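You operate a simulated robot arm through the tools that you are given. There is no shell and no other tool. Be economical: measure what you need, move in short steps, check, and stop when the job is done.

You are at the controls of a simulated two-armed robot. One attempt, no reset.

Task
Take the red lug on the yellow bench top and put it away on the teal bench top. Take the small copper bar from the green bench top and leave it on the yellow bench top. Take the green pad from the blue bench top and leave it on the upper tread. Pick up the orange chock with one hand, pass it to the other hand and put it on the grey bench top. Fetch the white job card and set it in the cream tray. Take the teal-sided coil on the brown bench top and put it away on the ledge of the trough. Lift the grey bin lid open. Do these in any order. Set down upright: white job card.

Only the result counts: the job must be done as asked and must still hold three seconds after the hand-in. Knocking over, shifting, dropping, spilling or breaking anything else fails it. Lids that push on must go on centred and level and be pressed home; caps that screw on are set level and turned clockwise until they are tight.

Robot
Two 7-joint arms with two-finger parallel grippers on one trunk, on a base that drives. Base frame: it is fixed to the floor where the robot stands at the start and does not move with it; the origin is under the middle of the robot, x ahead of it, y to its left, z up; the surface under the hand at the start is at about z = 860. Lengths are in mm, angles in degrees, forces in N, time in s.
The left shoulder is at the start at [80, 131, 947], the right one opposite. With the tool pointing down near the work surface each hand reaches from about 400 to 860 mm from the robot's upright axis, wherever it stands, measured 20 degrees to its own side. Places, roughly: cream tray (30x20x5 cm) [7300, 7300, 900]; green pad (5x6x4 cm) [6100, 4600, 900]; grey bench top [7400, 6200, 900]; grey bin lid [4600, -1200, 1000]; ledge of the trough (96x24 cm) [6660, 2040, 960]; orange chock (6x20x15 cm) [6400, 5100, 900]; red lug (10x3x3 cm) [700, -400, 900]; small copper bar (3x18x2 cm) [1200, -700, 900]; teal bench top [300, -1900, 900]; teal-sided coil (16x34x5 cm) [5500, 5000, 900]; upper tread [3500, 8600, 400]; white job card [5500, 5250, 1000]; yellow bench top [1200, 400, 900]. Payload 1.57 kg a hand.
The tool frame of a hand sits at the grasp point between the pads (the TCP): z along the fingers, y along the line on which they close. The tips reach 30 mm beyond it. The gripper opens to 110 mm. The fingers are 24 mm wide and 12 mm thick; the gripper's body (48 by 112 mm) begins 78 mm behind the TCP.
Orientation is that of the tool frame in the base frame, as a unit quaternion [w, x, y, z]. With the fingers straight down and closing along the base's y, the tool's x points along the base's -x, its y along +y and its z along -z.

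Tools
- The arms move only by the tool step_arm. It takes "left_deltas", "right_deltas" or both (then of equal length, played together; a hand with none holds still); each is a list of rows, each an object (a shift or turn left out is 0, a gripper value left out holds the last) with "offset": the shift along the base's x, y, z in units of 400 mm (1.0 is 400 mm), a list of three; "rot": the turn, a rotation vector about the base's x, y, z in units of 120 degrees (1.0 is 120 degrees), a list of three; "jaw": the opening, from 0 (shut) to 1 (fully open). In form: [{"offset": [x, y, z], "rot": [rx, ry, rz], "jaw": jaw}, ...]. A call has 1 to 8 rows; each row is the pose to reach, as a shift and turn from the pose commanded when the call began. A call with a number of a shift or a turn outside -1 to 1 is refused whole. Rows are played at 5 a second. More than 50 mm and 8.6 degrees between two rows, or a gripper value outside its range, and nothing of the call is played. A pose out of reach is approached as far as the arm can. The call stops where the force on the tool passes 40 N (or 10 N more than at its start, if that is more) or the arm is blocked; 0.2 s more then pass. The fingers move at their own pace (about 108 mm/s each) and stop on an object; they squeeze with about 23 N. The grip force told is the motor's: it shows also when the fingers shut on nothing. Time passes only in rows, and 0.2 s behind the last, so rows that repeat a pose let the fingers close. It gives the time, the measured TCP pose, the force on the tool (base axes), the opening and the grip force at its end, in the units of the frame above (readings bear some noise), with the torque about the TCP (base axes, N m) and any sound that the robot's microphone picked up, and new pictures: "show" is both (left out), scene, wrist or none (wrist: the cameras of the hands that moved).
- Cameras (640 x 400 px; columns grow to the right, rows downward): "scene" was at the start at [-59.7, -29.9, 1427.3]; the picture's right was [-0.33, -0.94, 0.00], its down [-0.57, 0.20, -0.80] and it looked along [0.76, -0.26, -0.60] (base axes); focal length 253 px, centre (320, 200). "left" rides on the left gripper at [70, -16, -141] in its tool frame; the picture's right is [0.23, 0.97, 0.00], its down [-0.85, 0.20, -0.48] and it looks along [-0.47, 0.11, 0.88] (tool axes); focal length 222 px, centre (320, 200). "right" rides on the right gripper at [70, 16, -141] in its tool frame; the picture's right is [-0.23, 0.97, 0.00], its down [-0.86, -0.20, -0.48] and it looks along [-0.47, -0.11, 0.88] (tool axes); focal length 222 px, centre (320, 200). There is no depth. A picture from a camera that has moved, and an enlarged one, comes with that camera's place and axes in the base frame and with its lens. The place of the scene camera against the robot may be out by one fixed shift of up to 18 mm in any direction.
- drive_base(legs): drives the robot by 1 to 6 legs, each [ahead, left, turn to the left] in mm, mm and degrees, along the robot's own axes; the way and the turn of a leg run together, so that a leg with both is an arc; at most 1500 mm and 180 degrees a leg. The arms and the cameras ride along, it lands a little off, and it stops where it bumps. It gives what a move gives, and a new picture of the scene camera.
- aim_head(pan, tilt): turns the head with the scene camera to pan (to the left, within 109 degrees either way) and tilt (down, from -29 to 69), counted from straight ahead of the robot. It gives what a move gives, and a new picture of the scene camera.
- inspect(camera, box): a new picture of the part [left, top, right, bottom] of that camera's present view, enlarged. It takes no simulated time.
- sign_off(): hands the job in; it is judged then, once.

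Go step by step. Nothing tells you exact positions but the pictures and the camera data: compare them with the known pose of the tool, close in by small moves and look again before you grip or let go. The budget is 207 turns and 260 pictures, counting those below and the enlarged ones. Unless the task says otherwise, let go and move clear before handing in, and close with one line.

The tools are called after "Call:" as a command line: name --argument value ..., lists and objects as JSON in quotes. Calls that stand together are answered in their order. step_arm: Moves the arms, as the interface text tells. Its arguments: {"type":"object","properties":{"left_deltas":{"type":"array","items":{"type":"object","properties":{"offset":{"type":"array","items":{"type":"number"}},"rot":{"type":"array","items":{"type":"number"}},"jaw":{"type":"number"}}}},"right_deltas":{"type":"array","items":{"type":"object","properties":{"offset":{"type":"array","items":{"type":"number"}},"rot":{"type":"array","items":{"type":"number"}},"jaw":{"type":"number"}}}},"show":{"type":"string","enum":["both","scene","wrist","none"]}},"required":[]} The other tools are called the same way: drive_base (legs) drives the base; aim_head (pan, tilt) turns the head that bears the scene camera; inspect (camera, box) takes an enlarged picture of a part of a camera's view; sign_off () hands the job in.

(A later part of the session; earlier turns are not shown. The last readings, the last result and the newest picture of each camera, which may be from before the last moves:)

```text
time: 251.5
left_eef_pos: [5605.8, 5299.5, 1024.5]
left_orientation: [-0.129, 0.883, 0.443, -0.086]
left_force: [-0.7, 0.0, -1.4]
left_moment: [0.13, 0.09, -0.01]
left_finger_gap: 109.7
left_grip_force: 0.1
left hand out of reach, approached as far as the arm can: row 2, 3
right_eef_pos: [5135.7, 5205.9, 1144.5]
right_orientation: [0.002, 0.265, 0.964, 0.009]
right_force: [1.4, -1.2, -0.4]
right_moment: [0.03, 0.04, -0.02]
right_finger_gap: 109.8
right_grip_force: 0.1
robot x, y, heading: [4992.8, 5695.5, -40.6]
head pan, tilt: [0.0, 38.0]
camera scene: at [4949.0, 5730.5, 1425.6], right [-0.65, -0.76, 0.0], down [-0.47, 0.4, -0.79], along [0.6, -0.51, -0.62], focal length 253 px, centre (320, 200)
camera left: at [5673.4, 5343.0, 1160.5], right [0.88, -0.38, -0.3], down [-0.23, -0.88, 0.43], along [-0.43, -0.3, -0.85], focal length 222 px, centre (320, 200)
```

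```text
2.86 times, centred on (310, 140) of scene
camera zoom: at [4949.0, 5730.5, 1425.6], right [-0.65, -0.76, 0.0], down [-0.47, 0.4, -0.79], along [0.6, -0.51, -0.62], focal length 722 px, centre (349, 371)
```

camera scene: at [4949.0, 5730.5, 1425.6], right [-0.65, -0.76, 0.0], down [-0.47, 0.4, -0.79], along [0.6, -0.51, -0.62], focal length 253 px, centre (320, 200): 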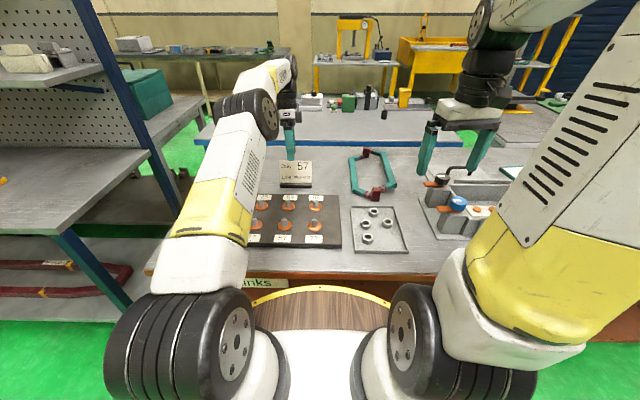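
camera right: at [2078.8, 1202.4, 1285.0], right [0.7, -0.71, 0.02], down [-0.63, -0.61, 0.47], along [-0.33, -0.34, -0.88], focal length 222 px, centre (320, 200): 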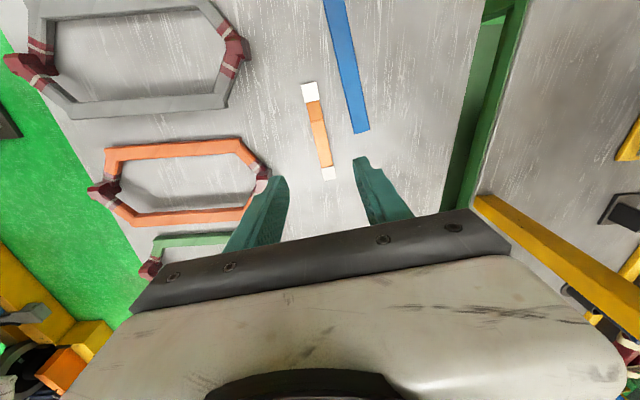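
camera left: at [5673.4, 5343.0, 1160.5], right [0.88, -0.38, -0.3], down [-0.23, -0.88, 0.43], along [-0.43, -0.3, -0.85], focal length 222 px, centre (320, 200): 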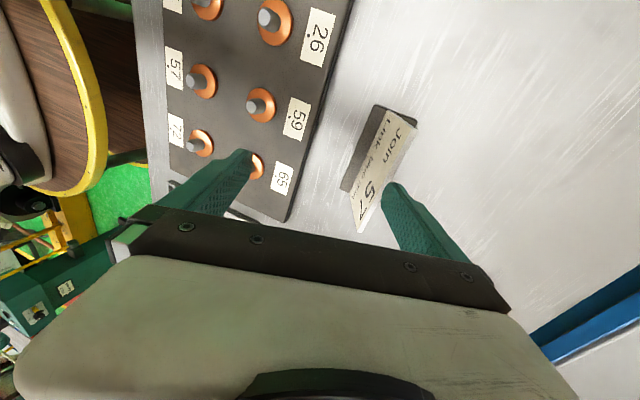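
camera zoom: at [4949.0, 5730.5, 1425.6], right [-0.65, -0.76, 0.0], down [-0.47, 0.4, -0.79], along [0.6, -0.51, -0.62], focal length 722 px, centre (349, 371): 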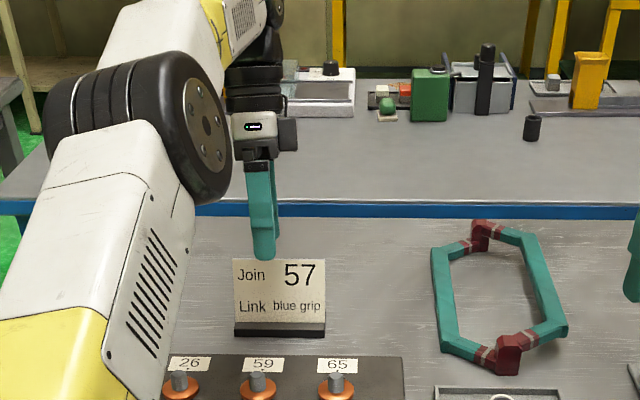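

The tilted approach was at the reach limit up high; lower down it should be reachable. I descend with the fingers straddling the card.

Call:
step_arm --left_deltas '[{"offset": [-0.04, 0.03, -0.06]}, {"offset": [-0.0625, 0.045, -0.125]}]' --show "both"

Call:
inspect --camera "scene" --box '[230, 70, 390, 210]'

```text
time: 252.1
left_eef_pos: [5580.5, 5320.8, 973.7]
left_orientation: [-0.148, 0.876, 0.448, -0.096]
left_force: [0.1, -0.5, 0.1]
left_moment: [-0.02, 0.0, 0.0]
left_finger_gap: 109.9
left_grip_force: 0.1
right_eef_pos: [5135.0, 5205.1, 1143.6]
right_orientation: [0.003, 0.265, 0.964, 0.01]
right_force: [0.4, 0.4, 0.4]
right_moment: [0.01, 0.0, 0.0]
right_finger_gap: 110.0
right_grip_force: 0.0
robot x, y, heading: [4992.4, 5695.7, -40.4]
head pan, tilt: [0.0, 38.0]
camera scene: at [4948.2, 5731.4, 1425.5], right [-0.65, -0.76, 0.0], down [-0.47, 0.4, -0.79], along [0.6, -0.51, -0.62], focal length 253 px, centre (320, 200)
camera left: at [5652.6, 5361.5, 1109.5], right [0.87, -0.36, -0.34], down [-0.2, -0.89, 0.41], along [-0.45, -0.29, -0.84], focal length 222 px, centre (320, 200)
```

scene: 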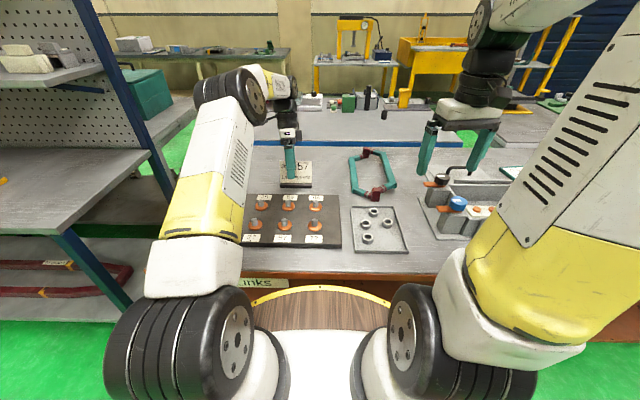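
left: 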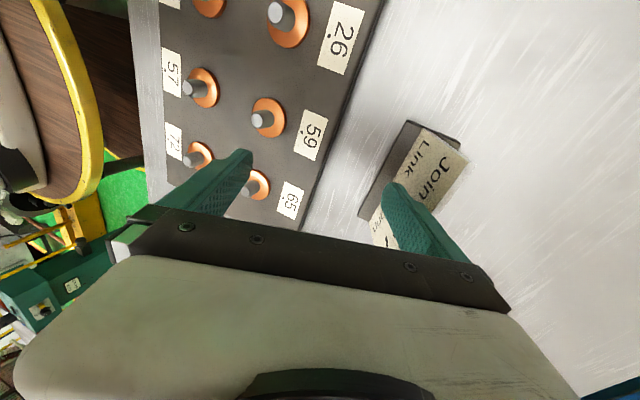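

```text
2.86 times, centred on (310, 140) of scene
camera zoom: at [4948.2, 5731.4, 1425.5], right [-0.65, -0.76, 0.0], down [-0.47, 0.4, -0.79], along [0.6, -0.51, -0.62], focal length 722 px, centre (349, 371)
```

zoom: 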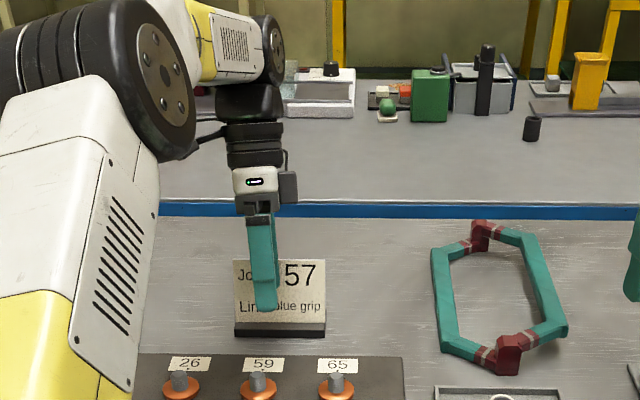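

The shoulder can be brought nearer by turning the base to the right. I raise the hand, then turn the base.

Call:
step_arm --left_deltas '[{"offset": [-0.02, 0.015, 0.1]}, {"offset": [-0.05, 0.04, 0.2]}, {"offset": [-0.1, 0.08, 0.3]}]' --show "none"

Call:
drive_base --legs '[[0, 0, -35]]'

```text
time: 252.9
left_eef_pos: [5542.2, 5351.7, 1095.6]
left_orientation: [-0.149, 0.877, 0.447, -0.095]
left_force: [0.9, 0.1, -0.1]
left_moment: [0.0, 0.06, 0.0]
left_finger_gap: 109.8
left_grip_force: 0.1
right_eef_pos: [5135.2, 5206.5, 1144.9]
right_orientation: [0.002, 0.265, 0.964, 0.009]
right_force: [1.1, -0.3, -0.3]
right_moment: [0.05, 0.04, 0.0]
right_finger_gap: 109.9
right_grip_force: 0.1
robot x, y, heading: [4991.9, 5699.4, -40.2]
head pan, tilt: [0.0, 38.0]
```

```text
time: 255.0
left_eef_pos: [5246.9, 5100.2, 1096.1]
left_orientation: [-0.169, 0.971, 0.165, -0.047]
left_force: [0.0, -0.3, -0.3]
left_moment: [-0.01, 0.04, -0.01]
left_finger_gap: 109.9
left_grip_force: 0.0
right_eef_pos: [4828.7, 5211.8, 1144.4]
right_orientation: [0.005, 0.541, 0.841, 0.008]
right_force: [0.7, -0.4, 0.4]
right_moment: [0.0, 0.03, 0.03]
right_finger_gap: 110.1
right_grip_force: 0.1
robot x, y, heading: [4989.0, 5698.1, -75.2]
head pan, tilt: [0.0, 38.0]
camera scene: at [4975.3, 5748.4, 1425.5], right [-0.97, -0.25, 0.0], down [-0.16, 0.6, -0.79], along [0.2, -0.76, -0.62], focal length 253 px, centre (320, 200)
```

scene: 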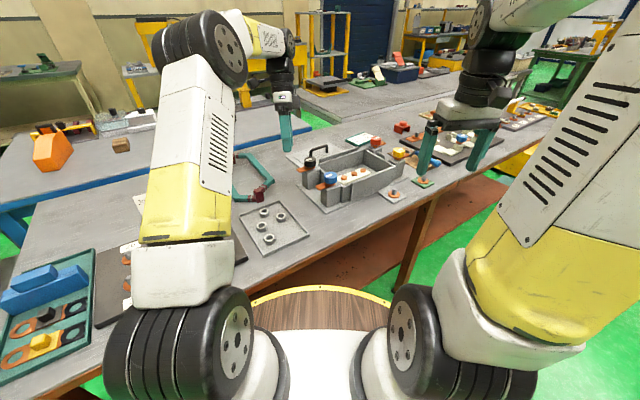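

I bring the hand back over the card with the rotation compensated.

Call:
step_arm --left_deltas '[{"offset": [0.11, 0.051, 0], "rot": [0, 0, 0.05]}, {"offset": [0.22, 0.101, 0], "rot": [0, 0, 0.1]}, {"offset": [0.331, 0.152, 0], "rot": [0, 0, 0.15]}, {"offset": [0.441, 0.2025, 0], "rot": [0, 0, 0.2]}, {"offset": [0.5515, 0.253, 0], "rot": [0, 0, 0.25]}, {"offset": [0.662, 0.304, 0], "rot": [0, 0, 0.29]}, {"offset": [0.772, 0.354, 0], "rot": [0, 0, 0.29]}, {"offset": [0.8825, 0.405, -0.02], "rot": [0, 0, 0.29]}]' --show "none"

Call:
aim_head --pan 40 --tilt 38

```text
time: 256.8
left_eef_pos: [5600.9, 5257.2, 1087.8]
left_orientation: [-0.148, 0.876, 0.448, -0.097]
left_force: [-0.3, -0.5, 0.4]
left_moment: [0.01, -0.03, 0.01]
left_finger_gap: 110.0
left_grip_force: 0.1
right_eef_pos: [4829.0, 5210.8, 1144.6]
right_orientation: [0.005, 0.54, 0.841, 0.008]
right_force: [-0.4, 0.2, 0.2]
right_moment: [0.0, -0.02, -0.05]
right_finger_gap: 110.0
right_grip_force: 0.0
robot x, y, heading: [4988.7, 5698.5, -75.2]
head pan, tilt: [0.0, 38.0]
```

```text
time: 257.9
left_eef_pos: [5599.6, 5257.6, 1088.4]
left_orientation: [-0.148, 0.876, 0.449, -0.097]
left_force: [-0.2, 0.0, 0.7]
left_moment: [0.0, -0.02, 0.01]
left_finger_gap: 109.9
left_grip_force: 0.1
right_eef_pos: [4829.6, 5211.4, 1144.7]
right_orientation: [0.005, 0.541, 0.841, 0.009]
right_force: [0.5, 0.4, -0.5]
right_moment: [0.03, -0.02, 0.0]
right_finger_gap: 109.8
right_grip_force: 0.0
robot x, y, heading: [4990.9, 5693.5, -75.0]
head pan, tilt: [40.0, 38.0]
camera scene: at [5023.8, 5782.0, 1425.5], right [-0.58, -0.82, 0.0], down [-0.5, 0.36, -0.79], along [0.64, -0.46, -0.62], focal length 253 px, centre (320, 200)
```

scene: 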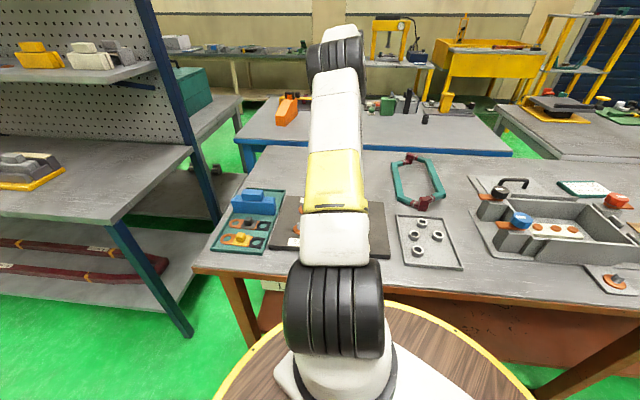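

Call:
step_arm --left_deltas '[{"offset": [0.05, 0.01, -0.08]}, {"offset": [0.1, 0.021, -0.17]}]' --show "wrist"

```text
time: 258.5
left_eef_pos: [5638.7, 5265.0, 1019.8]
left_orientation: [-0.148, 0.877, 0.448, -0.096]
left_force: [-0.6, -0.1, 0.4]
left_moment: [-0.02, -0.04, 0.0]
left_finger_gap: 109.7
left_grip_force: 0.0
right_eef_pos: [4829.7, 5211.1, 1145.4]
right_orientation: [0.007, 0.541, 0.841, 0.008]
right_force: [-0.7, 0.8, 0.0]
right_moment: [-0.05, -0.01, 0.0]
right_finger_gap: 110.1
right_grip_force: 0.0
robot x, y, heading: [4990.0, 5698.8, -75.3]
head pan, tilt: [40.0, 38.0]
camera left: at [5710.7, 5307.4, 1154.8], right [0.87, -0.36, -0.34], down [-0.2, -0.89, 0.41], along [-0.45, -0.29, -0.84], focal length 222 px, centre (320, 200)
```

left: 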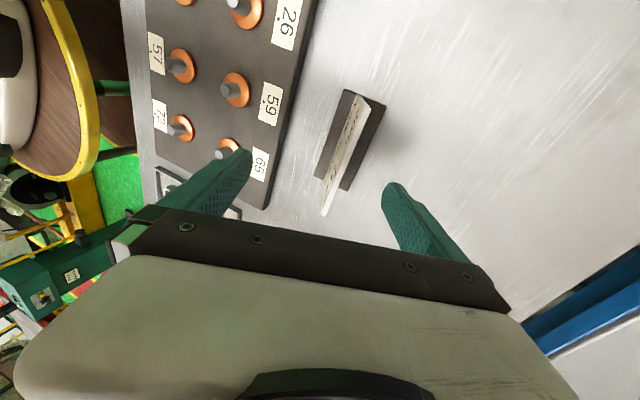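

The card is edge-on between the fingers. I lower over it and close.

Call:
step_arm --left_deltas '[{"offset": [-0.012, 0.014, -0.11]}, {"offset": [-0.0225, 0.0275, -0.22]}, {"offset": [-0.0225, 0.0275, -0.22], "jaw": 0.5}, {"offset": [-0.0225, 0.0275, -0.22], "jaw": 0.25}, {"offset": [-0.0225, 0.0275, -0.22], "jaw": 0}, {"offset": [-0.0225, 0.0275, -0.22], "jaw": 0}]' --show "wrist"

```text
time: 259.9
left_eef_pos: [5629.6, 5280.0, 928.7]
left_orientation: [-0.147, 0.877, 0.448, -0.097]
left_force: [1.1, 0.1, 0.2]
left_moment: [-0.1, 0.03, 0.04]
left_finger_gap: 5.6
left_grip_force: 22.9
right_eef_pos: [4829.9, 5211.5, 1144.4]
right_orientation: [0.005, 0.541, 0.841, 0.009]
right_force: [0.1, 0.1, 0.7]
right_moment: [-0.01, 0.0, 0.03]
right_finger_gap: 110.1
right_grip_force: 0.0
robot x, y, heading: [4992.7, 5696.3, -75.2]
head pan, tilt: [40.0, 38.0]
camera left: at [5700.3, 5320.9, 1064.1], right [0.87, -0.36, -0.34], down [-0.2, -0.89, 0.41], along [-0.45, -0.29, -0.84], focal length 222 px, centre (320, 200)
```

left: 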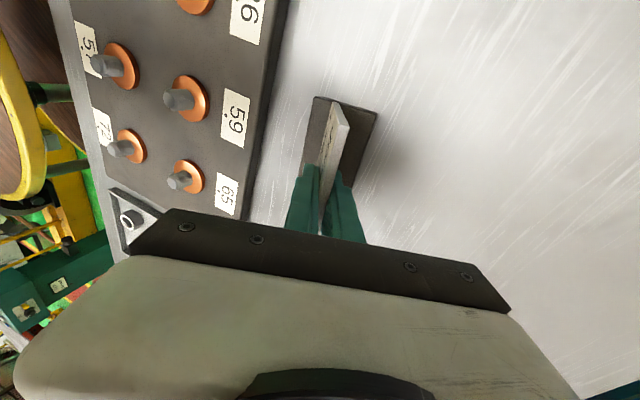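

The card is gripped. I lift it and draw it back toward the robot.

Call:
step_arm --left_deltas '[{"offset": [0, 0, 0.06]}, {"offset": [0, 0, 0.17]}, {"offset": [0, 0, 0.28]}, {"offset": [0, 0, 0.39]}, {"offset": [-0.08, 0.013, 0.45]}, {"offset": [-0.18, 0.03, 0.47]}, {"offset": [-0.29, 0.047, 0.47]}, {"offset": [-0.4, 0.065, 0.47]}]' --show "wrist"

Call:
step_arm --left_deltas '[{"offset": [-0.11, 0.018, 0.02]}, {"offset": [-0.22, 0.035, 0.04]}, {"offset": [-0.33, 0.053, 0.05]}, {"offset": [-0.43, 0.07, 0.05]}]' --show "none"

Call:
drive_base --legs '[[0, 0, 65]]'

```text
time: 261.7
left_eef_pos: [5471.4, 5305.1, 1117.1]
left_orientation: [-0.147, 0.877, 0.448, -0.096]
left_force: [0.5, 0.0, -1.0]
left_moment: [0.01, 0.04, 0.02]
left_finger_gap: 5.9
left_grip_force: 22.5
right_eef_pos: [4829.9, 5211.0, 1145.2]
right_orientation: [0.005, 0.541, 0.841, 0.008]
right_force: [0.2, -0.1, -0.5]
right_moment: [-0.01, 0.02, 0.03]
right_finger_gap: 109.8
right_grip_force: 0.0
robot x, y, heading: [4995.6, 5697.5, -75.2]
head pan, tilt: [40.0, 38.0]
camera left: at [5543.1, 5346.8, 1252.1], right [0.87, -0.36, -0.34], down [-0.2, -0.89, 0.41], along [-0.45, -0.29, -0.84], focal length 222 px, centre (320, 200)
```

left: 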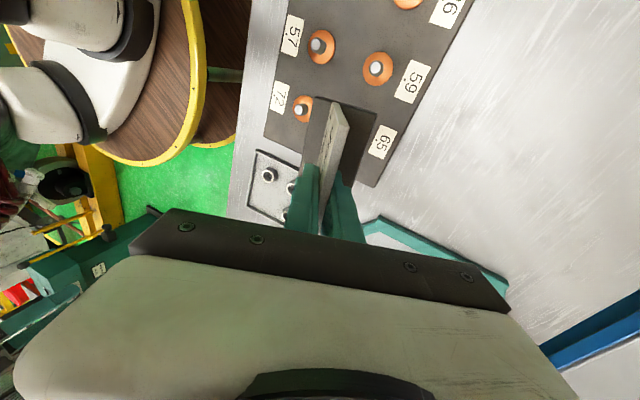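

```text
time: 262.7
left_eef_pos: [5300.4, 5335.4, 1140.4]
left_orientation: [-0.148, 0.876, 0.449, -0.096]
left_force: [0.5, -1.0, -1.4]
left_moment: [0.01, 0.01, -0.01]
left_finger_gap: 5.7
left_grip_force: 23.1
right_eef_pos: [4829.6, 5211.6, 1144.3]
right_orientation: [0.005, 0.541, 0.841, 0.008]
right_force: [0.7, 0.2, -0.3]
right_moment: [0.0, 0.03, -0.01]
right_finger_gap: 109.9
right_grip_force: 0.1
robot x, y, heading: [4989.3, 5696.0, -75.3]
head pan, tilt: [40.0, 38.0]
```

```text
time: 265.9
left_eef_pos: [5453.9, 5812.4, 1139.2]
left_orientation: [-0.074, 0.51, 0.842, -0.16]
left_force: [0.3, -0.1, -1.1]
left_moment: [0.0, 0.0, -0.04]
left_finger_gap: 5.7
left_grip_force: 23.0
right_eef_pos: [5353.4, 5335.6, 1144.7]
right_orientation: [0.0, 0.018, 1.0, 0.009]
right_force: [-0.7, -0.4, -0.4]
right_moment: [0.02, 0.02, 0.04]
right_finger_gap: 109.9
right_grip_force: 0.0
robot x, y, heading: [4987.8, 5696.3, -11.9]
head pan, tilt: [40.0, 38.0]
camera scene: at [4928.2, 5766.2, 1425.6], right [0.47, -0.88, 0.0], down [-0.54, -0.29, -0.79], along [0.69, 0.37, -0.62], focal length 253 px, centre (320, 200)
```

scene: 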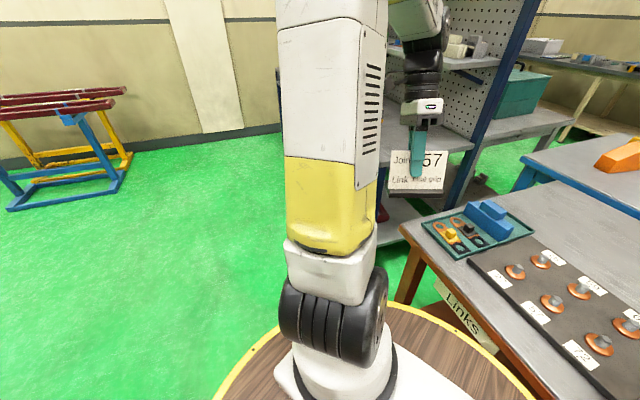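

I bring the right hand over the loop's left teal side to view it.

Call:
step_arm --right_deltas '[{"offset": [0.055, -0.086, 0], "rot": [0, 0, -0.045], "jaw": 0.7}, {"offset": [0.11, -0.171, 0], "rot": [0, 0, -0.09]}, {"offset": [0.166, -0.257, 0], "rot": [0, 0, -0.134]}, {"offset": [0.221, -0.342, -0.03], "rot": [0, 0, -0.18]}, {"offset": [0.277, -0.428, -0.08], "rot": [0, 0, -0.224]}, {"offset": [0.332, -0.514, -0.14], "rot": [0, 0, -0.27]}, {"offset": [0.387, -0.6, -0.2], "rot": [0, 0, -0.314]}, {"offset": [0.4425, -0.685, -0.26], "rot": [0, 0, -0.358]}]' --show "wrist"

```text
time: 267.6
left_eef_pos: [5453.4, 5812.7, 1139.6]
left_orientation: [-0.075, 0.51, 0.842, -0.16]
left_force: [0.3, -0.3, -1.2]
left_moment: [0.0, -0.04, 0.03]
left_finger_gap: 5.7
left_grip_force: 22.9
right_eef_pos: [5527.6, 5055.6, 1042.0]
right_orientation: [0.004, 0.384, 0.923, 0.008]
right_force: [0.6, 0.0, 0.8]
right_moment: [-0.05, 0.0, -0.01]
right_finger_gap: 76.9
right_grip_force: 0.0
robot x, y, heading: [4990.1, 5696.6, -12.0]
head pan, tilt: [40.0, 38.0]
camera right: at [5487.1, 5113.8, 1183.5], right [0.85, 0.53, 0.02], down [0.46, -0.75, 0.48], along [0.26, -0.4, -0.88], focal length 222 px, centre (320, 200)
```

right: 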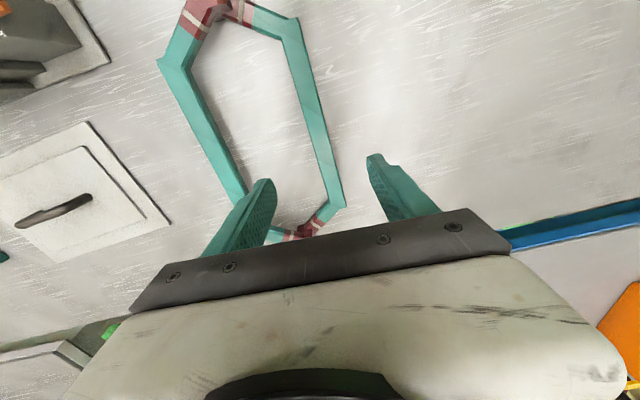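

The loop's left side is centred at about (5519,5062). I lower onto it and grip.

Call:
step_arm --right_deltas '[{"offset": [-0.01, 0.008, -0.12], "rot": [0, 0, 0.015]}, {"offset": [-0.02, 0.016, -0.24], "rot": [0, 0, 0.03]}, {"offset": [-0.02, 0.016, -0.34], "rot": [0, 0, 0.033]}, {"offset": [-0.02, 0.016, -0.3725], "rot": [0, 0, 0.033]}]' --show "wrist"

```text
time: 268.6
left_eef_pos: [5453.7, 5811.1, 1140.3]
left_orientation: [-0.075, 0.51, 0.842, -0.16]
left_force: [-0.8, 0.1, -0.5]
left_moment: [0.01, 0.0, 0.0]
left_finger_gap: 5.6
left_grip_force: 22.9
right_eef_pos: [5523.0, 5065.8, 892.6]
right_orientation: [0.004, 0.351, 0.936, 0.009]
right_force: [0.6, 0.1, -0.1]
right_moment: [-0.01, 0.01, -0.02]
right_finger_gap: 76.7
right_grip_force: 0.0
robot x, y, heading: [4991.5, 5696.8, -11.7]
head pan, tilt: [40.0, 38.0]
camera right: at [5476.7, 5120.7, 1034.3], right [0.81, 0.58, 0.02], down [0.51, -0.72, 0.48], along [0.29, -0.38, -0.88], focal length 222 px, centre (320, 200)
```

right: 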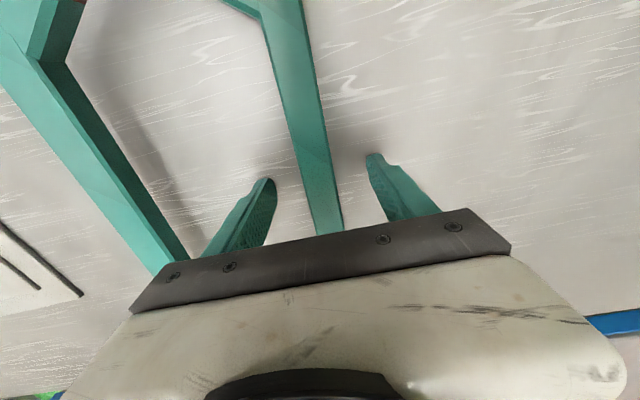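

Call:
step_arm --right_deltas '[{"offset": [0, 0, 0], "jaw": 0.4}, {"offset": [0, 0, 0], "jaw": 0}, {"offset": [0, 0, 0], "jaw": 0}, {"offset": [0, 0, 0], "jaw": 0}, {"offset": [0, 0, 0.04]}, {"offset": [0, 0, 0.1]}]' --show "both"

```text
time: 270.1
left_eef_pos: [5452.7, 5812.6, 1139.6]
left_orientation: [-0.076, 0.51, 0.842, -0.159]
left_force: [-0.8, -0.5, -0.5]
left_moment: [0.02, -0.05, -0.02]
left_finger_gap: 5.7
left_grip_force: 23.0
right_eef_pos: [5522.8, 5066.0, 930.3]
right_orientation: [0.003, 0.351, 0.936, 0.008]
right_force: [0.7, 0.6, -4.3]
right_moment: [0.19, -0.15, 0.01]
right_finger_gap: 24.9
right_grip_force: 23.2
robot x, y, heading: [4989.1, 5694.9, -11.7]
head pan, tilt: [40.0, 38.0]
camera scene: at [4928.4, 5765.9, 1425.6], right [0.47, -0.88, 0.0], down [-0.54, -0.29, -0.79], along [0.69, 0.37, -0.62], focal length 253 px, centre (320, 200)
camera right: at [5477.8, 5121.9, 1073.2], right [0.81, 0.58, 0.02], down [0.51, -0.72, 0.47], along [0.29, -0.38, -0.88], focal length 222 px, centre (320, 200)
```

scene: 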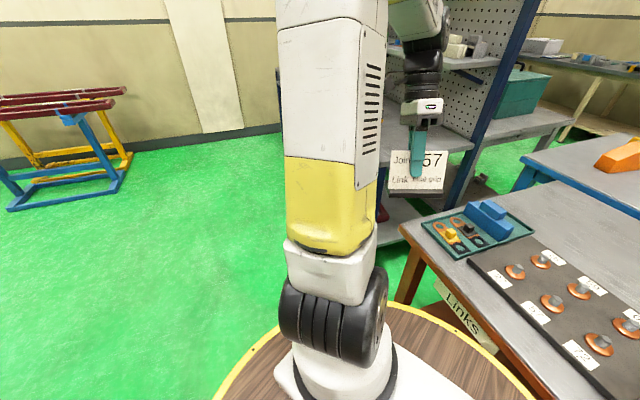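
right: 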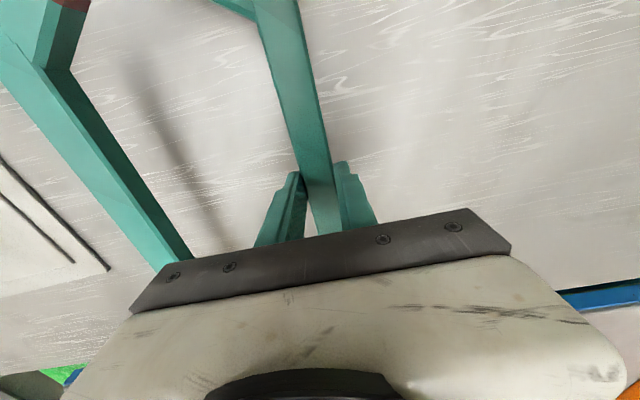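

The loop is held level and is light. I lift it and bring it closer.

Call:
step_arm --right_deltas '[{"offset": [0, 0, 0.11]}, {"offset": [0, 0, 0.22]}, {"offset": [-0.01, 0.05, 0.32]}, {"offset": [-0.03, 0.13, 0.4]}, {"offset": [-0.05, 0.22, 0.47]}, {"offset": [-0.07, 0.32, 0.52]}, {"offset": [-0.1, 0.43, 0.54]}, {"offset": [-0.12, 0.54, 0.54]}]' --show "none"

Call:
aim_head --pan 20 --tilt 15

```text
time: 271.9
left_eef_pos: [5454.8, 5812.7, 1138.7]
left_orientation: [-0.075, 0.511, 0.841, -0.159]
left_force: [0.9, 0.0, -1.8]
left_moment: [0.0, -0.04, 0.03]
left_finger_gap: 5.8
left_grip_force: 23.6
right_eef_pos: [5474.2, 5284.0, 1148.4]
right_orientation: [0.003, 0.35, 0.937, 0.009]
right_force: [0.1, -0.7, -3.0]
right_moment: [0.2, -0.14, -0.02]
right_finger_gap: 24.9
right_grip_force: 23.1
robot x, y, heading: [4991.2, 5696.4, -11.7]
head pan, tilt: [40.0, 38.0]
```

```text
time: 272.7
left_eef_pos: [5453.6, 5812.9, 1138.9]
left_orientation: [-0.075, 0.511, 0.842, -0.16]
left_force: [0.6, -0.7, -0.9]
left_moment: [-0.02, 0.0, 0.02]
left_finger_gap: 5.8
left_grip_force: 23.5
right_eef_pos: [5473.9, 5284.2, 1146.5]
right_orientation: [0.003, 0.351, 0.936, 0.008]
right_force: [-0.9, -0.3, -3.9]
right_moment: [0.21, -0.18, 0.03]
right_finger_gap: 24.8
right_grip_force: 22.6
robot x, y, heading: [4986.7, 5695.5, -11.7]
head pan, tilt: [20.0, 15.0]
camera scene: at [4944.7, 5738.7, 1462.0], right [0.14, -0.99, 0.0], down [-0.26, -0.04, -0.97], along [0.96, 0.14, -0.26], focal length 253 px, centre (320, 200)
```

scene: 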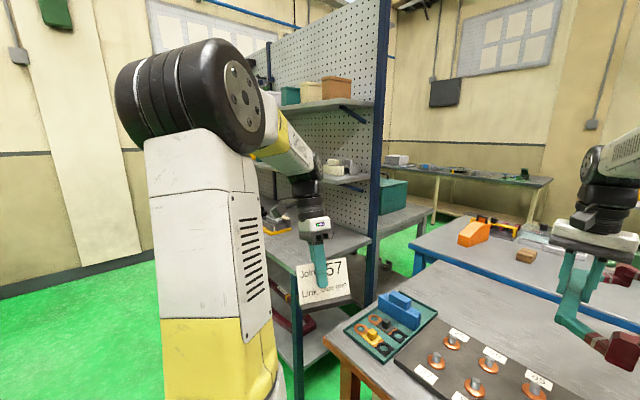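

Now to the cream tray on the pegboard bench further on. I drive along the aisle.

Call:
drive_base --legs '[[0, 0, 62], [0, 170, 0], [1500, 0, 0]]'

Call:
aim_head --pan -45 --tilt 20

Call:
aim_head --pan 0 --tilt 20

```text
time: 283.9
left_eef_pos: [5903.9, 7424.0, 1139.6]
left_orientation: [0.02, -0.006, 0.984, -0.175]
left_force: [-0.3, 0.1, -0.8]
left_moment: [0.03, 0.01, -0.01]
left_finger_gap: 5.6
left_grip_force: 23.2
right_eef_pos: [6385.1, 7204.1, 1147.5]
right_orientation: [-0.002, -0.192, 0.981, 0.009]
right_force: [0.2, -0.1, -3.9]
right_moment: [0.22, 0.16, -0.01]
right_finger_gap: 24.8
right_grip_force: 22.9
robot x, y, heading: [5798.4, 6960.8, 51.3]
head pan, tilt: [20.0, 15.0]
camera scene: at [5738.7, 6937.9, 1462.1], right [0.95, -0.32, 0.0], down [-0.08, -0.25, -0.97], along [0.31, 0.92, -0.26], focal length 253 px, centre (320, 200)
```

scene: 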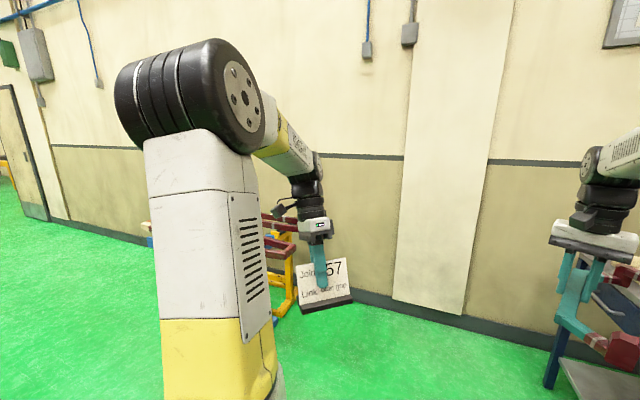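

```text
time: 285.2
left_eef_pos: [5904.4, 7425.2, 1139.6]
left_orientation: [0.019, -0.006, 0.984, -0.174]
left_force: [-0.1, 0.7, -1.2]
left_moment: [0.04, -0.02, -0.01]
left_finger_gap: 5.5
left_grip_force: 22.6
right_eef_pos: [6386.2, 7204.6, 1147.3]
right_orientation: [-0.001, -0.192, 0.981, 0.009]
right_force: [0.1, 0.4, -4.3]
right_moment: [0.21, 0.08, 0.01]
right_finger_gap: 24.7
right_grip_force: 23.1
robot x, y, heading: [5798.1, 6959.5, 51.5]
head pan, tilt: [-45.0, 20.0]
camera scene: at [5801.4, 6859.7, 1454.0], right [0.11, -0.99, 0.0], down [-0.34, -0.04, -0.94], along [0.93, 0.1, -0.34], focal length 253 px, centre (320, 200)
```

scene: 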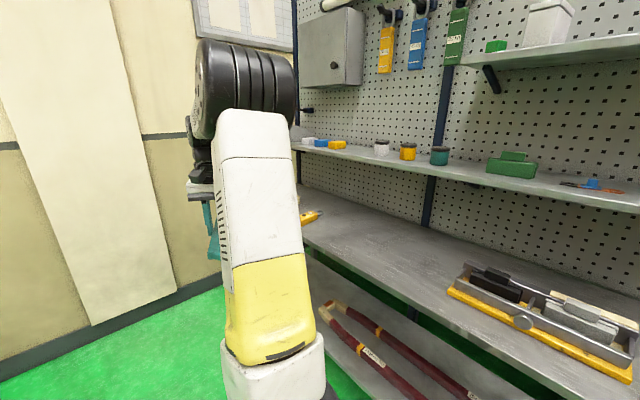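

```text
time: 286.4
left_eef_pos: [5905.4, 7424.6, 1140.0]
left_orientation: [0.02, -0.007, 0.985, -0.174]
left_force: [0.0, -0.6, -0.4]
left_moment: [-0.03, 0.0, -0.01]
left_finger_gap: 5.6
left_grip_force: 23.1
right_eef_pos: [6384.5, 7203.5, 1146.6]
right_orientation: [-0.002, -0.191, 0.982, 0.01]
right_force: [0.2, 0.2, -4.0]
right_moment: [0.24, 0.1, 0.01]
right_finger_gap: 24.6
right_grip_force: 22.6
robot x, y, heading: [5800.3, 6957.2, 51.1]
head pan, tilt: [0.0, 20.0]
camera scene: at [5767.1, 6922.0, 1454.0], right [0.78, -0.63, 0.0], down [-0.21, -0.27, -0.94], along [0.59, 0.73, -0.34], focal length 253 px, centre (320, 200)
```

scene: 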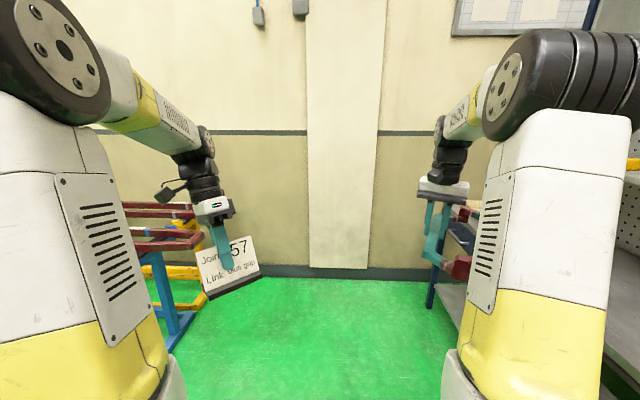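

I go on about a metre and turn to face the bench.

Call:
drive_base --legs '[[950, 0, 0], [0, 0, -90]]'

Call:
aim_head --pan 12 --tilt 35

```text
time: 295.2
left_eef_pos: [6840.1, 7558.2, 1140.1]
left_orientation: [-0.115, 0.712, 0.679, -0.134]
left_force: [0.1, 0.0, -1.0]
left_moment: [0.02, -0.02, 0.0]
left_finger_gap: 5.7
left_grip_force: 22.7
right_eef_pos: [6591.9, 7091.3, 1147.1]
right_orientation: [0.005, 0.583, 0.812, 0.008]
right_force: [0.1, -0.6, -4.3]
right_moment: [0.1, -0.23, 0.02]
right_finger_gap: 24.9
right_grip_force: 22.7
robot x, y, heading: [6384.7, 7689.1, -42.3]
head pan, tilt: [0.0, 20.0]
camera scene: at [6345.2, 7721.5, 1454.0], right [-0.67, -0.74, 0.0], down [-0.25, 0.23, -0.94], along [0.7, -0.63, -0.34], focal length 253 px, centre (320, 200)
```

scene: 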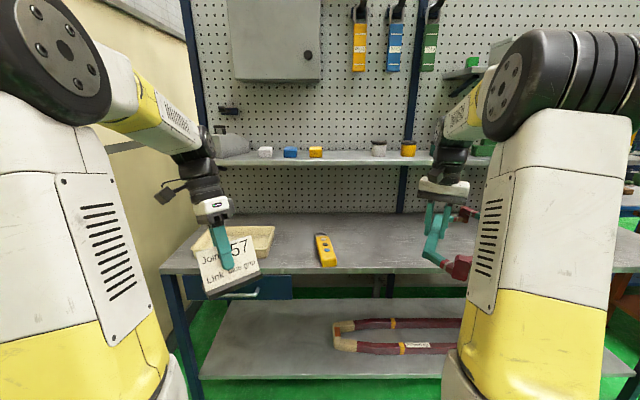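

```text
time: 296.0
left_eef_pos: [6838.9, 7556.6, 1139.2]
left_orientation: [-0.114, 0.712, 0.679, -0.134]
left_force: [0.8, -0.1, -0.8]
left_moment: [-0.01, -0.04, 0.03]
left_finger_gap: 5.6
left_grip_force: 23.1
right_eef_pos: [6590.2, 7091.5, 1146.8]
right_orientation: [0.006, 0.582, 0.813, 0.007]
right_force: [-1.4, -0.4, -3.1]
right_moment: [0.11, -0.23, 0.0]
right_finger_gap: 24.9
right_grip_force: 23.2
robot x, y, heading: [6383.8, 7692.5, -42.4]
head pan, tilt: [12.0, 35.0]
camera scene: at [6352.2, 7739.7, 1430.2], right [-0.5, -0.87, 0.0], down [-0.5, 0.29, -0.82], along [0.71, -0.41, -0.57], focal length 253 px, centre (320, 200)
```

scene: 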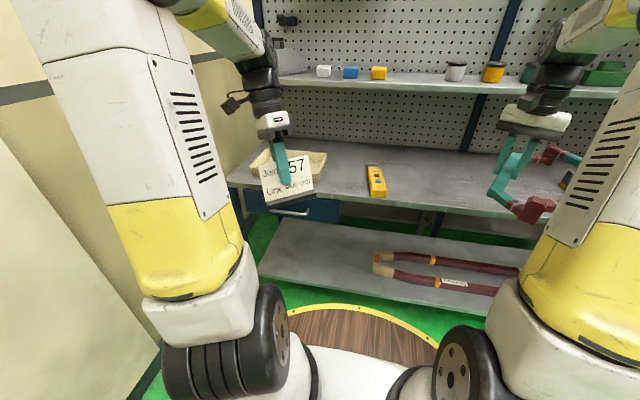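

The cream tray lies behind the card at about (7352,7326). I step in closer.

Call:
drive_base --legs '[[290, 60, 2]]'

Call:
aim_head --pan 30 --tilt 40

Call:
inspect --camera "left" --box '[0, 0, 640, 400]'

```text
time: 298.0
left_eef_pos: [7103.1, 7431.5, 1140.7]
left_orientation: [-0.112, 0.698, 0.694, -0.136]
left_force: [-0.2, 0.3, -0.7]
left_moment: [-0.01, -0.02, -0.01]
left_finger_gap: 6.2
left_grip_force: 23.5
right_eef_pos: [6872.7, 6955.8, 1147.8]
right_orientation: [0.005, 0.566, 0.824, 0.008]
right_force: [-0.5, 0.9, -3.5]
right_moment: [0.08, -0.22, -0.01]
right_finger_gap: 24.8
right_grip_force: 23.3
robot x, y, heading: [6640.7, 7546.0, -39.9]
head pan, tilt: [12.0, 35.0]
camera scene: at [6607.9, 7594.0, 1430.1], right [-0.47, -0.88, 0.0], down [-0.51, 0.27, -0.82], along [0.72, -0.38, -0.57], focal length 253 px, centre (320, 200)
```

scene: 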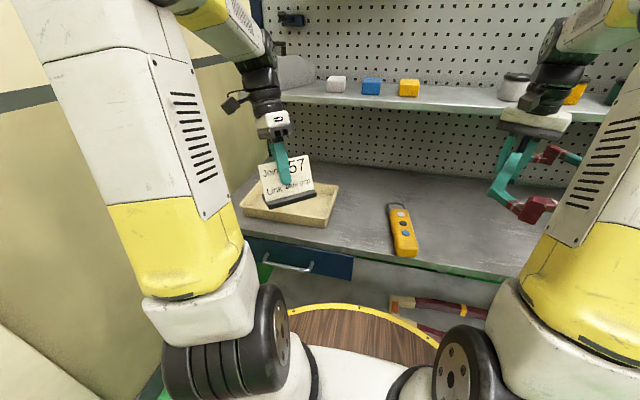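

```text
time: 298.8
left_eef_pos: [7102.1, 7431.8, 1140.4]
left_orientation: [-0.111, 0.698, 0.694, -0.135]
left_force: [0.4, -0.5, -1.8]
left_moment: [0.04, 0.01, 0.0]
left_finger_gap: 5.7
left_grip_force: 23.3
right_eef_pos: [6872.1, 6955.2, 1146.1]
right_orientation: [0.006, 0.566, 0.824, 0.009]
right_force: [-0.1, 0.0, -3.5]
right_moment: [0.08, -0.22, 0.01]
right_finger_gap: 24.6
right_grip_force: 22.5
robot x, y, heading: [6640.4, 7546.8, -39.8]
head pan, tilt: [30.0, 40.0]
camera scene: at [6613.9, 7620.5, 1422.6], right [-0.17, -0.99, 0.0], down [-0.63, 0.11, -0.77], along [0.75, -0.13, -0.64], focal length 253 px, centre (320, 200)
```

scene: 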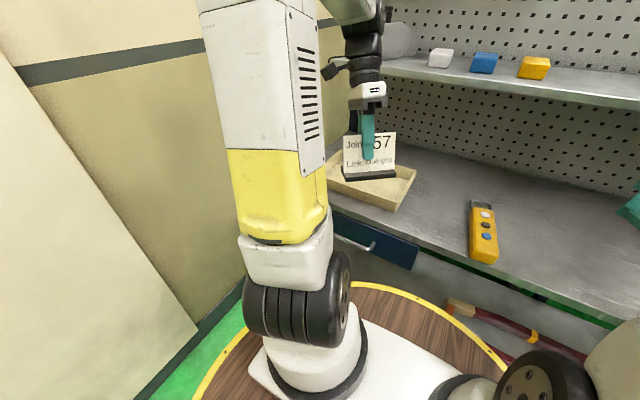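

```text
1.00 times, centred on (320, 200) of left (not enlarged: the box is as wide or as high as the picture)
camera zoom: at [7136.6, 7505.6, 1274.6], right [0.91, 0.22, -0.34], down [0.35, -0.84, 0.41], along [-0.2, -0.5, -0.84], focal length 222 px, centre (320, 200)
```

zoom: 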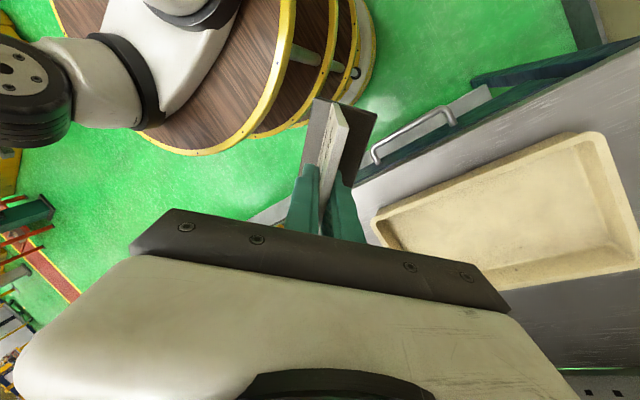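

Tray rim corners give its centre at (7330,7338), long axis near 46°. I turn the base a little for reach, then bring the card over it, lined up with the tray.

Call:
drive_base --legs '[[0, 0, -18]]'

```text
time: 300.2
left_eef_pos: [7048.9, 7300.2, 1139.5]
left_orientation: [-0.131, 0.794, 0.582, -0.118]
left_force: [-0.3, 0.1, -1.4]
left_moment: [-0.01, 0.01, 0.03]
left_finger_gap: 5.6
left_grip_force: 23.2
right_eef_pos: [6687.9, 6912.6, 1147.7]
right_orientation: [0.006, 0.683, 0.73, 0.007]
right_force: [-0.4, -0.3, -3.5]
right_moment: [0.03, -0.26, 0.01]
right_finger_gap: 24.9
right_grip_force: 23.4
robot x, y, heading: [6637.2, 7546.7, -57.0]
head pan, tilt: [30.0, 40.0]
camera scene: at [6637.0, 7624.2, 1422.6], right [-0.45, -0.89, 0.0], down [-0.57, 0.29, -0.77], along [0.68, -0.35, -0.64], focal length 253 px, centre (320, 200)
```

scene: 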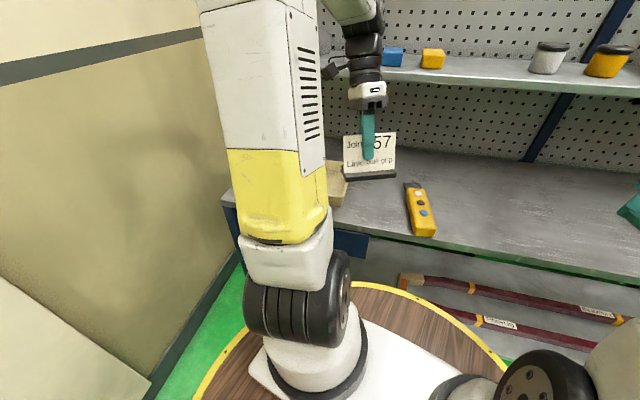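

Call:
step_arm --left_deltas '[{"offset": [0.093, 0.007, 0], "rot": [0, 0, -0.027]}, {"offset": [0.186, 0.0144, 0], "rot": [0, 0, -0.053]}, {"offset": [0.278, 0.0216, 0], "rot": [0, 0, -0.08]}, {"offset": [0.371, 0.029, 0], "rot": [0, 0, -0.106]}, {"offset": [0.464, 0.036, -0.04], "rot": [0, 0, -0.133]}, {"offset": [0.557, 0.043, -0.08], "rot": [0, 0, -0.16]}, {"offset": [0.65, 0.05, -0.13], "rot": [0, 0, -0.186]}, {"offset": [0.7425, 0.0575, -0.18], "rot": [0, 0, -0.2125]}]' --show "both"

```text
time: 302.0
left_eef_pos: [7346.0, 7325.2, 1068.3]
left_orientation: [-0.153, 0.903, 0.392, -0.086]
left_force: [-0.2, 0.0, -0.6]
left_moment: [-0.03, -0.05, -0.01]
left_finger_gap: 5.6
left_grip_force: 23.3
right_eef_pos: [6687.7, 6912.3, 1147.1]
right_orientation: [0.007, 0.682, 0.731, 0.007]
right_force: [-0.4, -0.1, -3.7]
right_moment: [0.06, -0.29, -0.01]
right_finger_gap: 24.9
right_grip_force: 22.6
robot x, y, heading: [6640.9, 7546.8, -56.8]
head pan, tilt: [30.0, 40.0]
camera scene: at [6636.6, 7624.2, 1422.6], right [-0.45, -0.89, 0.0], down [-0.57, 0.29, -0.77], along [0.68, -0.35, -0.64], focal length 253 px, centre (320, 200)
camera left: at [7421.6, 7357.7, 1202.9], right [0.82, -0.46, -0.34], down [-0.31, -0.86, 0.41], along [-0.48, -0.23, -0.84], focal length 222 px, centre (320, 200)
```

scene: 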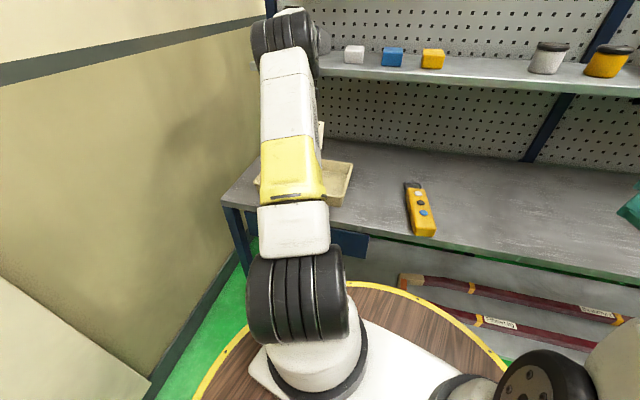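
left: 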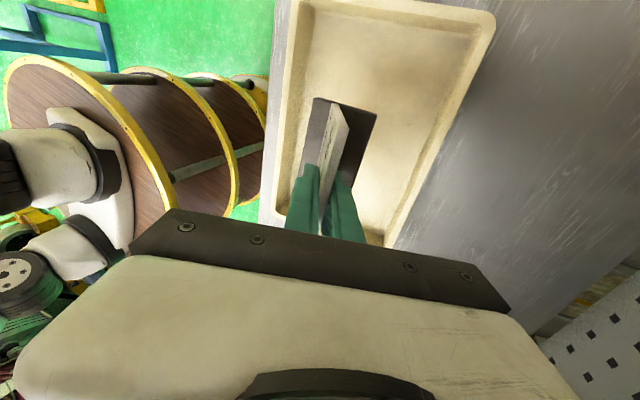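

The card is over the tray middle. I lower it.

Call:
step_arm --left_deltas '[{"offset": [0, 0, -0.11]}, {"offset": [0, 0, -0.22]}, {"offset": [0, 0, -0.29]}, {"offset": [0, 0, -0.31]}]' --show "none"

Call:
step_arm --left_deltas '[{"offset": [0, 0, -0.01]}, {"offset": [0, 0, -0.02]}]' --show "wrist"

```text
time: 303.0
left_eef_pos: [7344.1, 7337.6, 941.5]
left_orientation: [-0.16, 0.899, 0.399, -0.091]
left_force: [0.3, 1.9, -6.5]
left_moment: [-0.08, 0.22, 0.1]
left_finger_gap: 5.7
left_grip_force: 23.0
right_eef_pos: [6691.0, 6918.5, 1148.0]
right_orientation: [0.008, 0.68, 0.733, 0.007]
right_force: [-2.0, 1.0, -1.8]
right_moment: [-0.07, -0.35, -0.06]
right_finger_gap: 24.8
right_grip_force: 23.4
robot x, y, heading: [6640.3, 7551.6, -56.6]
head pan, tilt: [30.0, 40.0]
```

```text
time: 303.6
left_eef_pos: [7343.6, 7318.5, 936.1]
left_orientation: [-0.155, 0.903, 0.39, -0.087]
left_force: [0.6, -0.3, -0.1]
left_moment: [0.0, -0.01, -0.02]
left_finger_gap: 5.9
left_grip_force: 22.7
right_eef_pos: [6687.3, 6910.2, 1146.8]
right_orientation: [0.007, 0.684, 0.729, 0.007]
right_force: [-0.4, 0.2, -3.6]
right_moment: [0.03, -0.21, 0.0]
right_finger_gap: 24.7
right_grip_force: 23.0
robot x, y, heading: [6639.0, 7542.5, -57.1]
head pan, tilt: [30.0, 40.0]
camera left: at [7420.8, 7349.8, 1070.6], right [0.82, -0.46, -0.35], down [-0.31, -0.86, 0.41], along [-0.49, -0.23, -0.84], focal length 222 px, centre (320, 200)
```

left: 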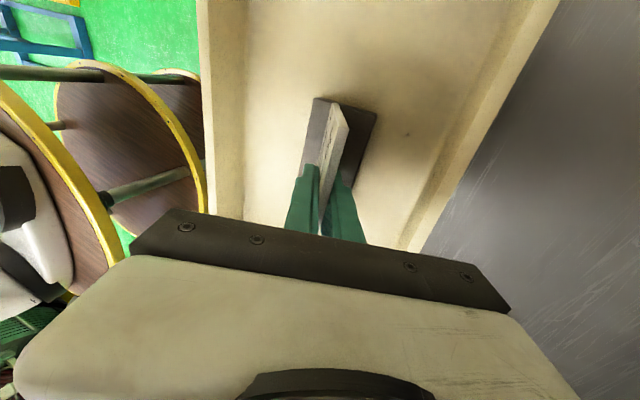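

Call:
step_arm --left_deltas '[{"offset": [0, 0, -0.006]}, {"offset": [0, 0, -0.012]}, {"offset": [0, 0, -0.018]}]' --show "none"

```text
time: 304.4
left_eef_pos: [7345.6, 7322.6, 932.7]
left_orientation: [-0.152, 0.903, 0.393, -0.085]
left_force: [2.1, 0.8, 21.5]
left_moment: [-0.51, -0.08, -0.05]
left_finger_gap: 5.5
left_grip_force: 23.1
right_eef_pos: [6687.9, 6913.1, 1146.9]
right_orientation: [0.006, 0.683, 0.731, 0.007]
right_force: [0.1, -0.2, -3.2]
right_moment: [0.08, -0.24, 0.01]
right_finger_gap: 24.7
right_grip_force: 23.4
robot x, y, heading: [6640.7, 7548.7, -57.1]
head pan, tilt: [30.0, 40.0]
```

Contact with the tray floor. I ease up 2 mm, open and withdraw along the finger direction.

Call:
step_arm --left_deltas '[{"offset": [0, 0, 0.005]}, {"offset": [0, 0, 0.005], "jaw": 0.3}, {"offset": [0, 0, 0.005], "jaw": 0.5}, {"offset": [0.015, -0.014, 0.06]}, {"offset": [0.04, -0.037, 0.15]}, {"offset": [0.065, -0.06, 0.25]}, {"offset": [0.065, -0.06, 0.36]}]' --show "both"

```text
time: 305.8
left_eef_pos: [7311.8, 7341.0, 957.3]
left_orientation: [-0.25, 0.882, 0.368, -0.156]
left_force: [-0.1, 0.0, 0.6]
left_moment: [-0.03, -0.05, -0.02]
left_finger_gap: 55.0
left_grip_force: 0.0
right_eef_pos: [6689.8, 6916.2, 1145.5]
right_orientation: [0.006, 0.68, 0.733, 0.008]
right_force: [-1.2, 1.2, -3.3]
right_moment: [-0.03, -0.26, -0.01]
right_finger_gap: 24.5
right_grip_force: 23.1
robot x, y, heading: [6637.5, 7548.6, -56.0]
head pan, tilt: [30.0, 40.0]
stopped in row 6 (left hand): the arm was blocked; the commanded pose is now the measured one
camera scene: at [6634.4, 7626.1, 1422.6], right [-0.45, -0.89, 0.0], down [-0.57, 0.29, -0.77], along [0.69, -0.34, -0.64], focal length 253 px, centre (320, 200)
camera left: at [7415.3, 7354.8, 1075.5], right [0.71, -0.42, -0.56], down [-0.25, -0.9, 0.36], along [-0.66, -0.12, -0.74], focal length 222 px, centre (320, 200)
```

scene: 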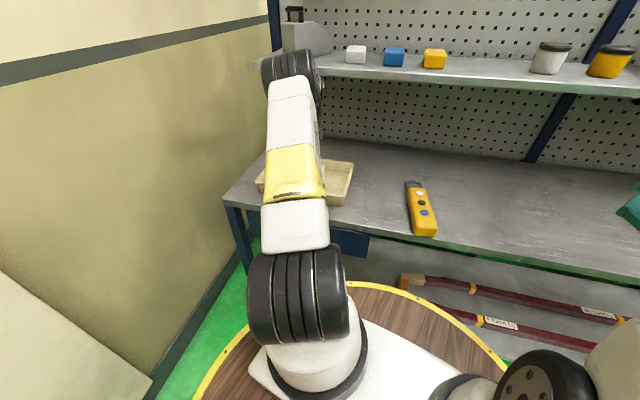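
left: 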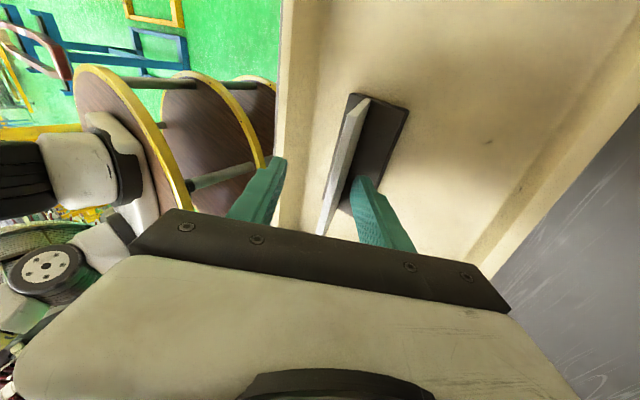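

The wrist has met the shelf edge above. I reduce the hand's tilt in place so the wrist comes back out from under the shelf, keeping the fingers clear of the card.

Call:
step_arm --left_deltas '[{"offset": [0.004, -0.004, 0], "rot": [-0.037, -0.039, 0]}, {"offset": [0.008, -0.008, 0], "rot": [-0.075, -0.079, 0]}, {"offset": [0.01, -0.01, 0], "rot": [-0.112, -0.118, 0]}, {"offset": [0.01, -0.01, 0], "rot": [-0.149, -0.157, 0]}]' --show "both"

```text
time: 306.8
left_eef_pos: [7314.2, 7336.3, 956.5]
left_orientation: [-0.046, 0.923, 0.376, -0.063]
left_force: [-0.2, -0.5, -0.3]
left_moment: [0.06, 0.01, 0.02]
left_finger_gap: 55.0
left_grip_force: 0.1
right_eef_pos: [6691.2, 6914.6, 1146.7]
right_orientation: [0.006, 0.681, 0.733, 0.007]
right_force: [0.5, 0.3, -4.0]
right_moment: [0.04, -0.26, 0.0]
right_finger_gap: 24.8
right_grip_force: 23.0
robot x, y, heading: [6639.8, 7549.7, -56.4]
head pan, tilt: [30.0, 40.0]
camera scene: at [6634.6, 7625.9, 1422.6], right [-0.45, -0.89, 0.0], down [-0.58, 0.29, -0.77], along [0.69, -0.34, -0.64], focal length 253 px, centre (320, 200)
camera left: at [7376.3, 7391.5, 1091.4], right [0.83, -0.54, -0.15], down [-0.4, -0.76, 0.52], along [-0.39, -0.37, -0.84], focal length 222 px, centre (320, 200)
```

scene: 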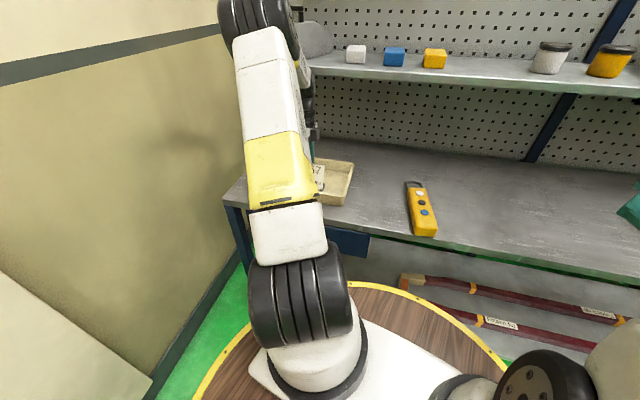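
left: 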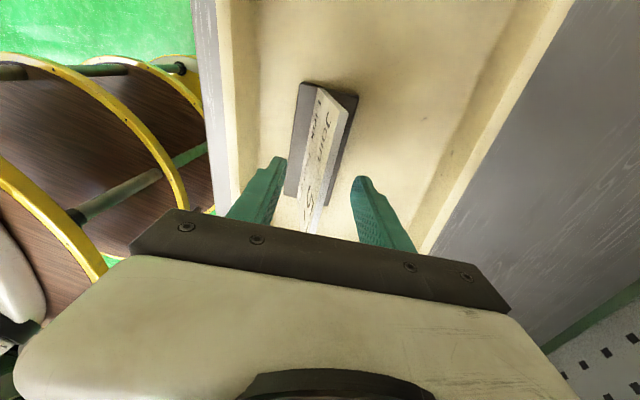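

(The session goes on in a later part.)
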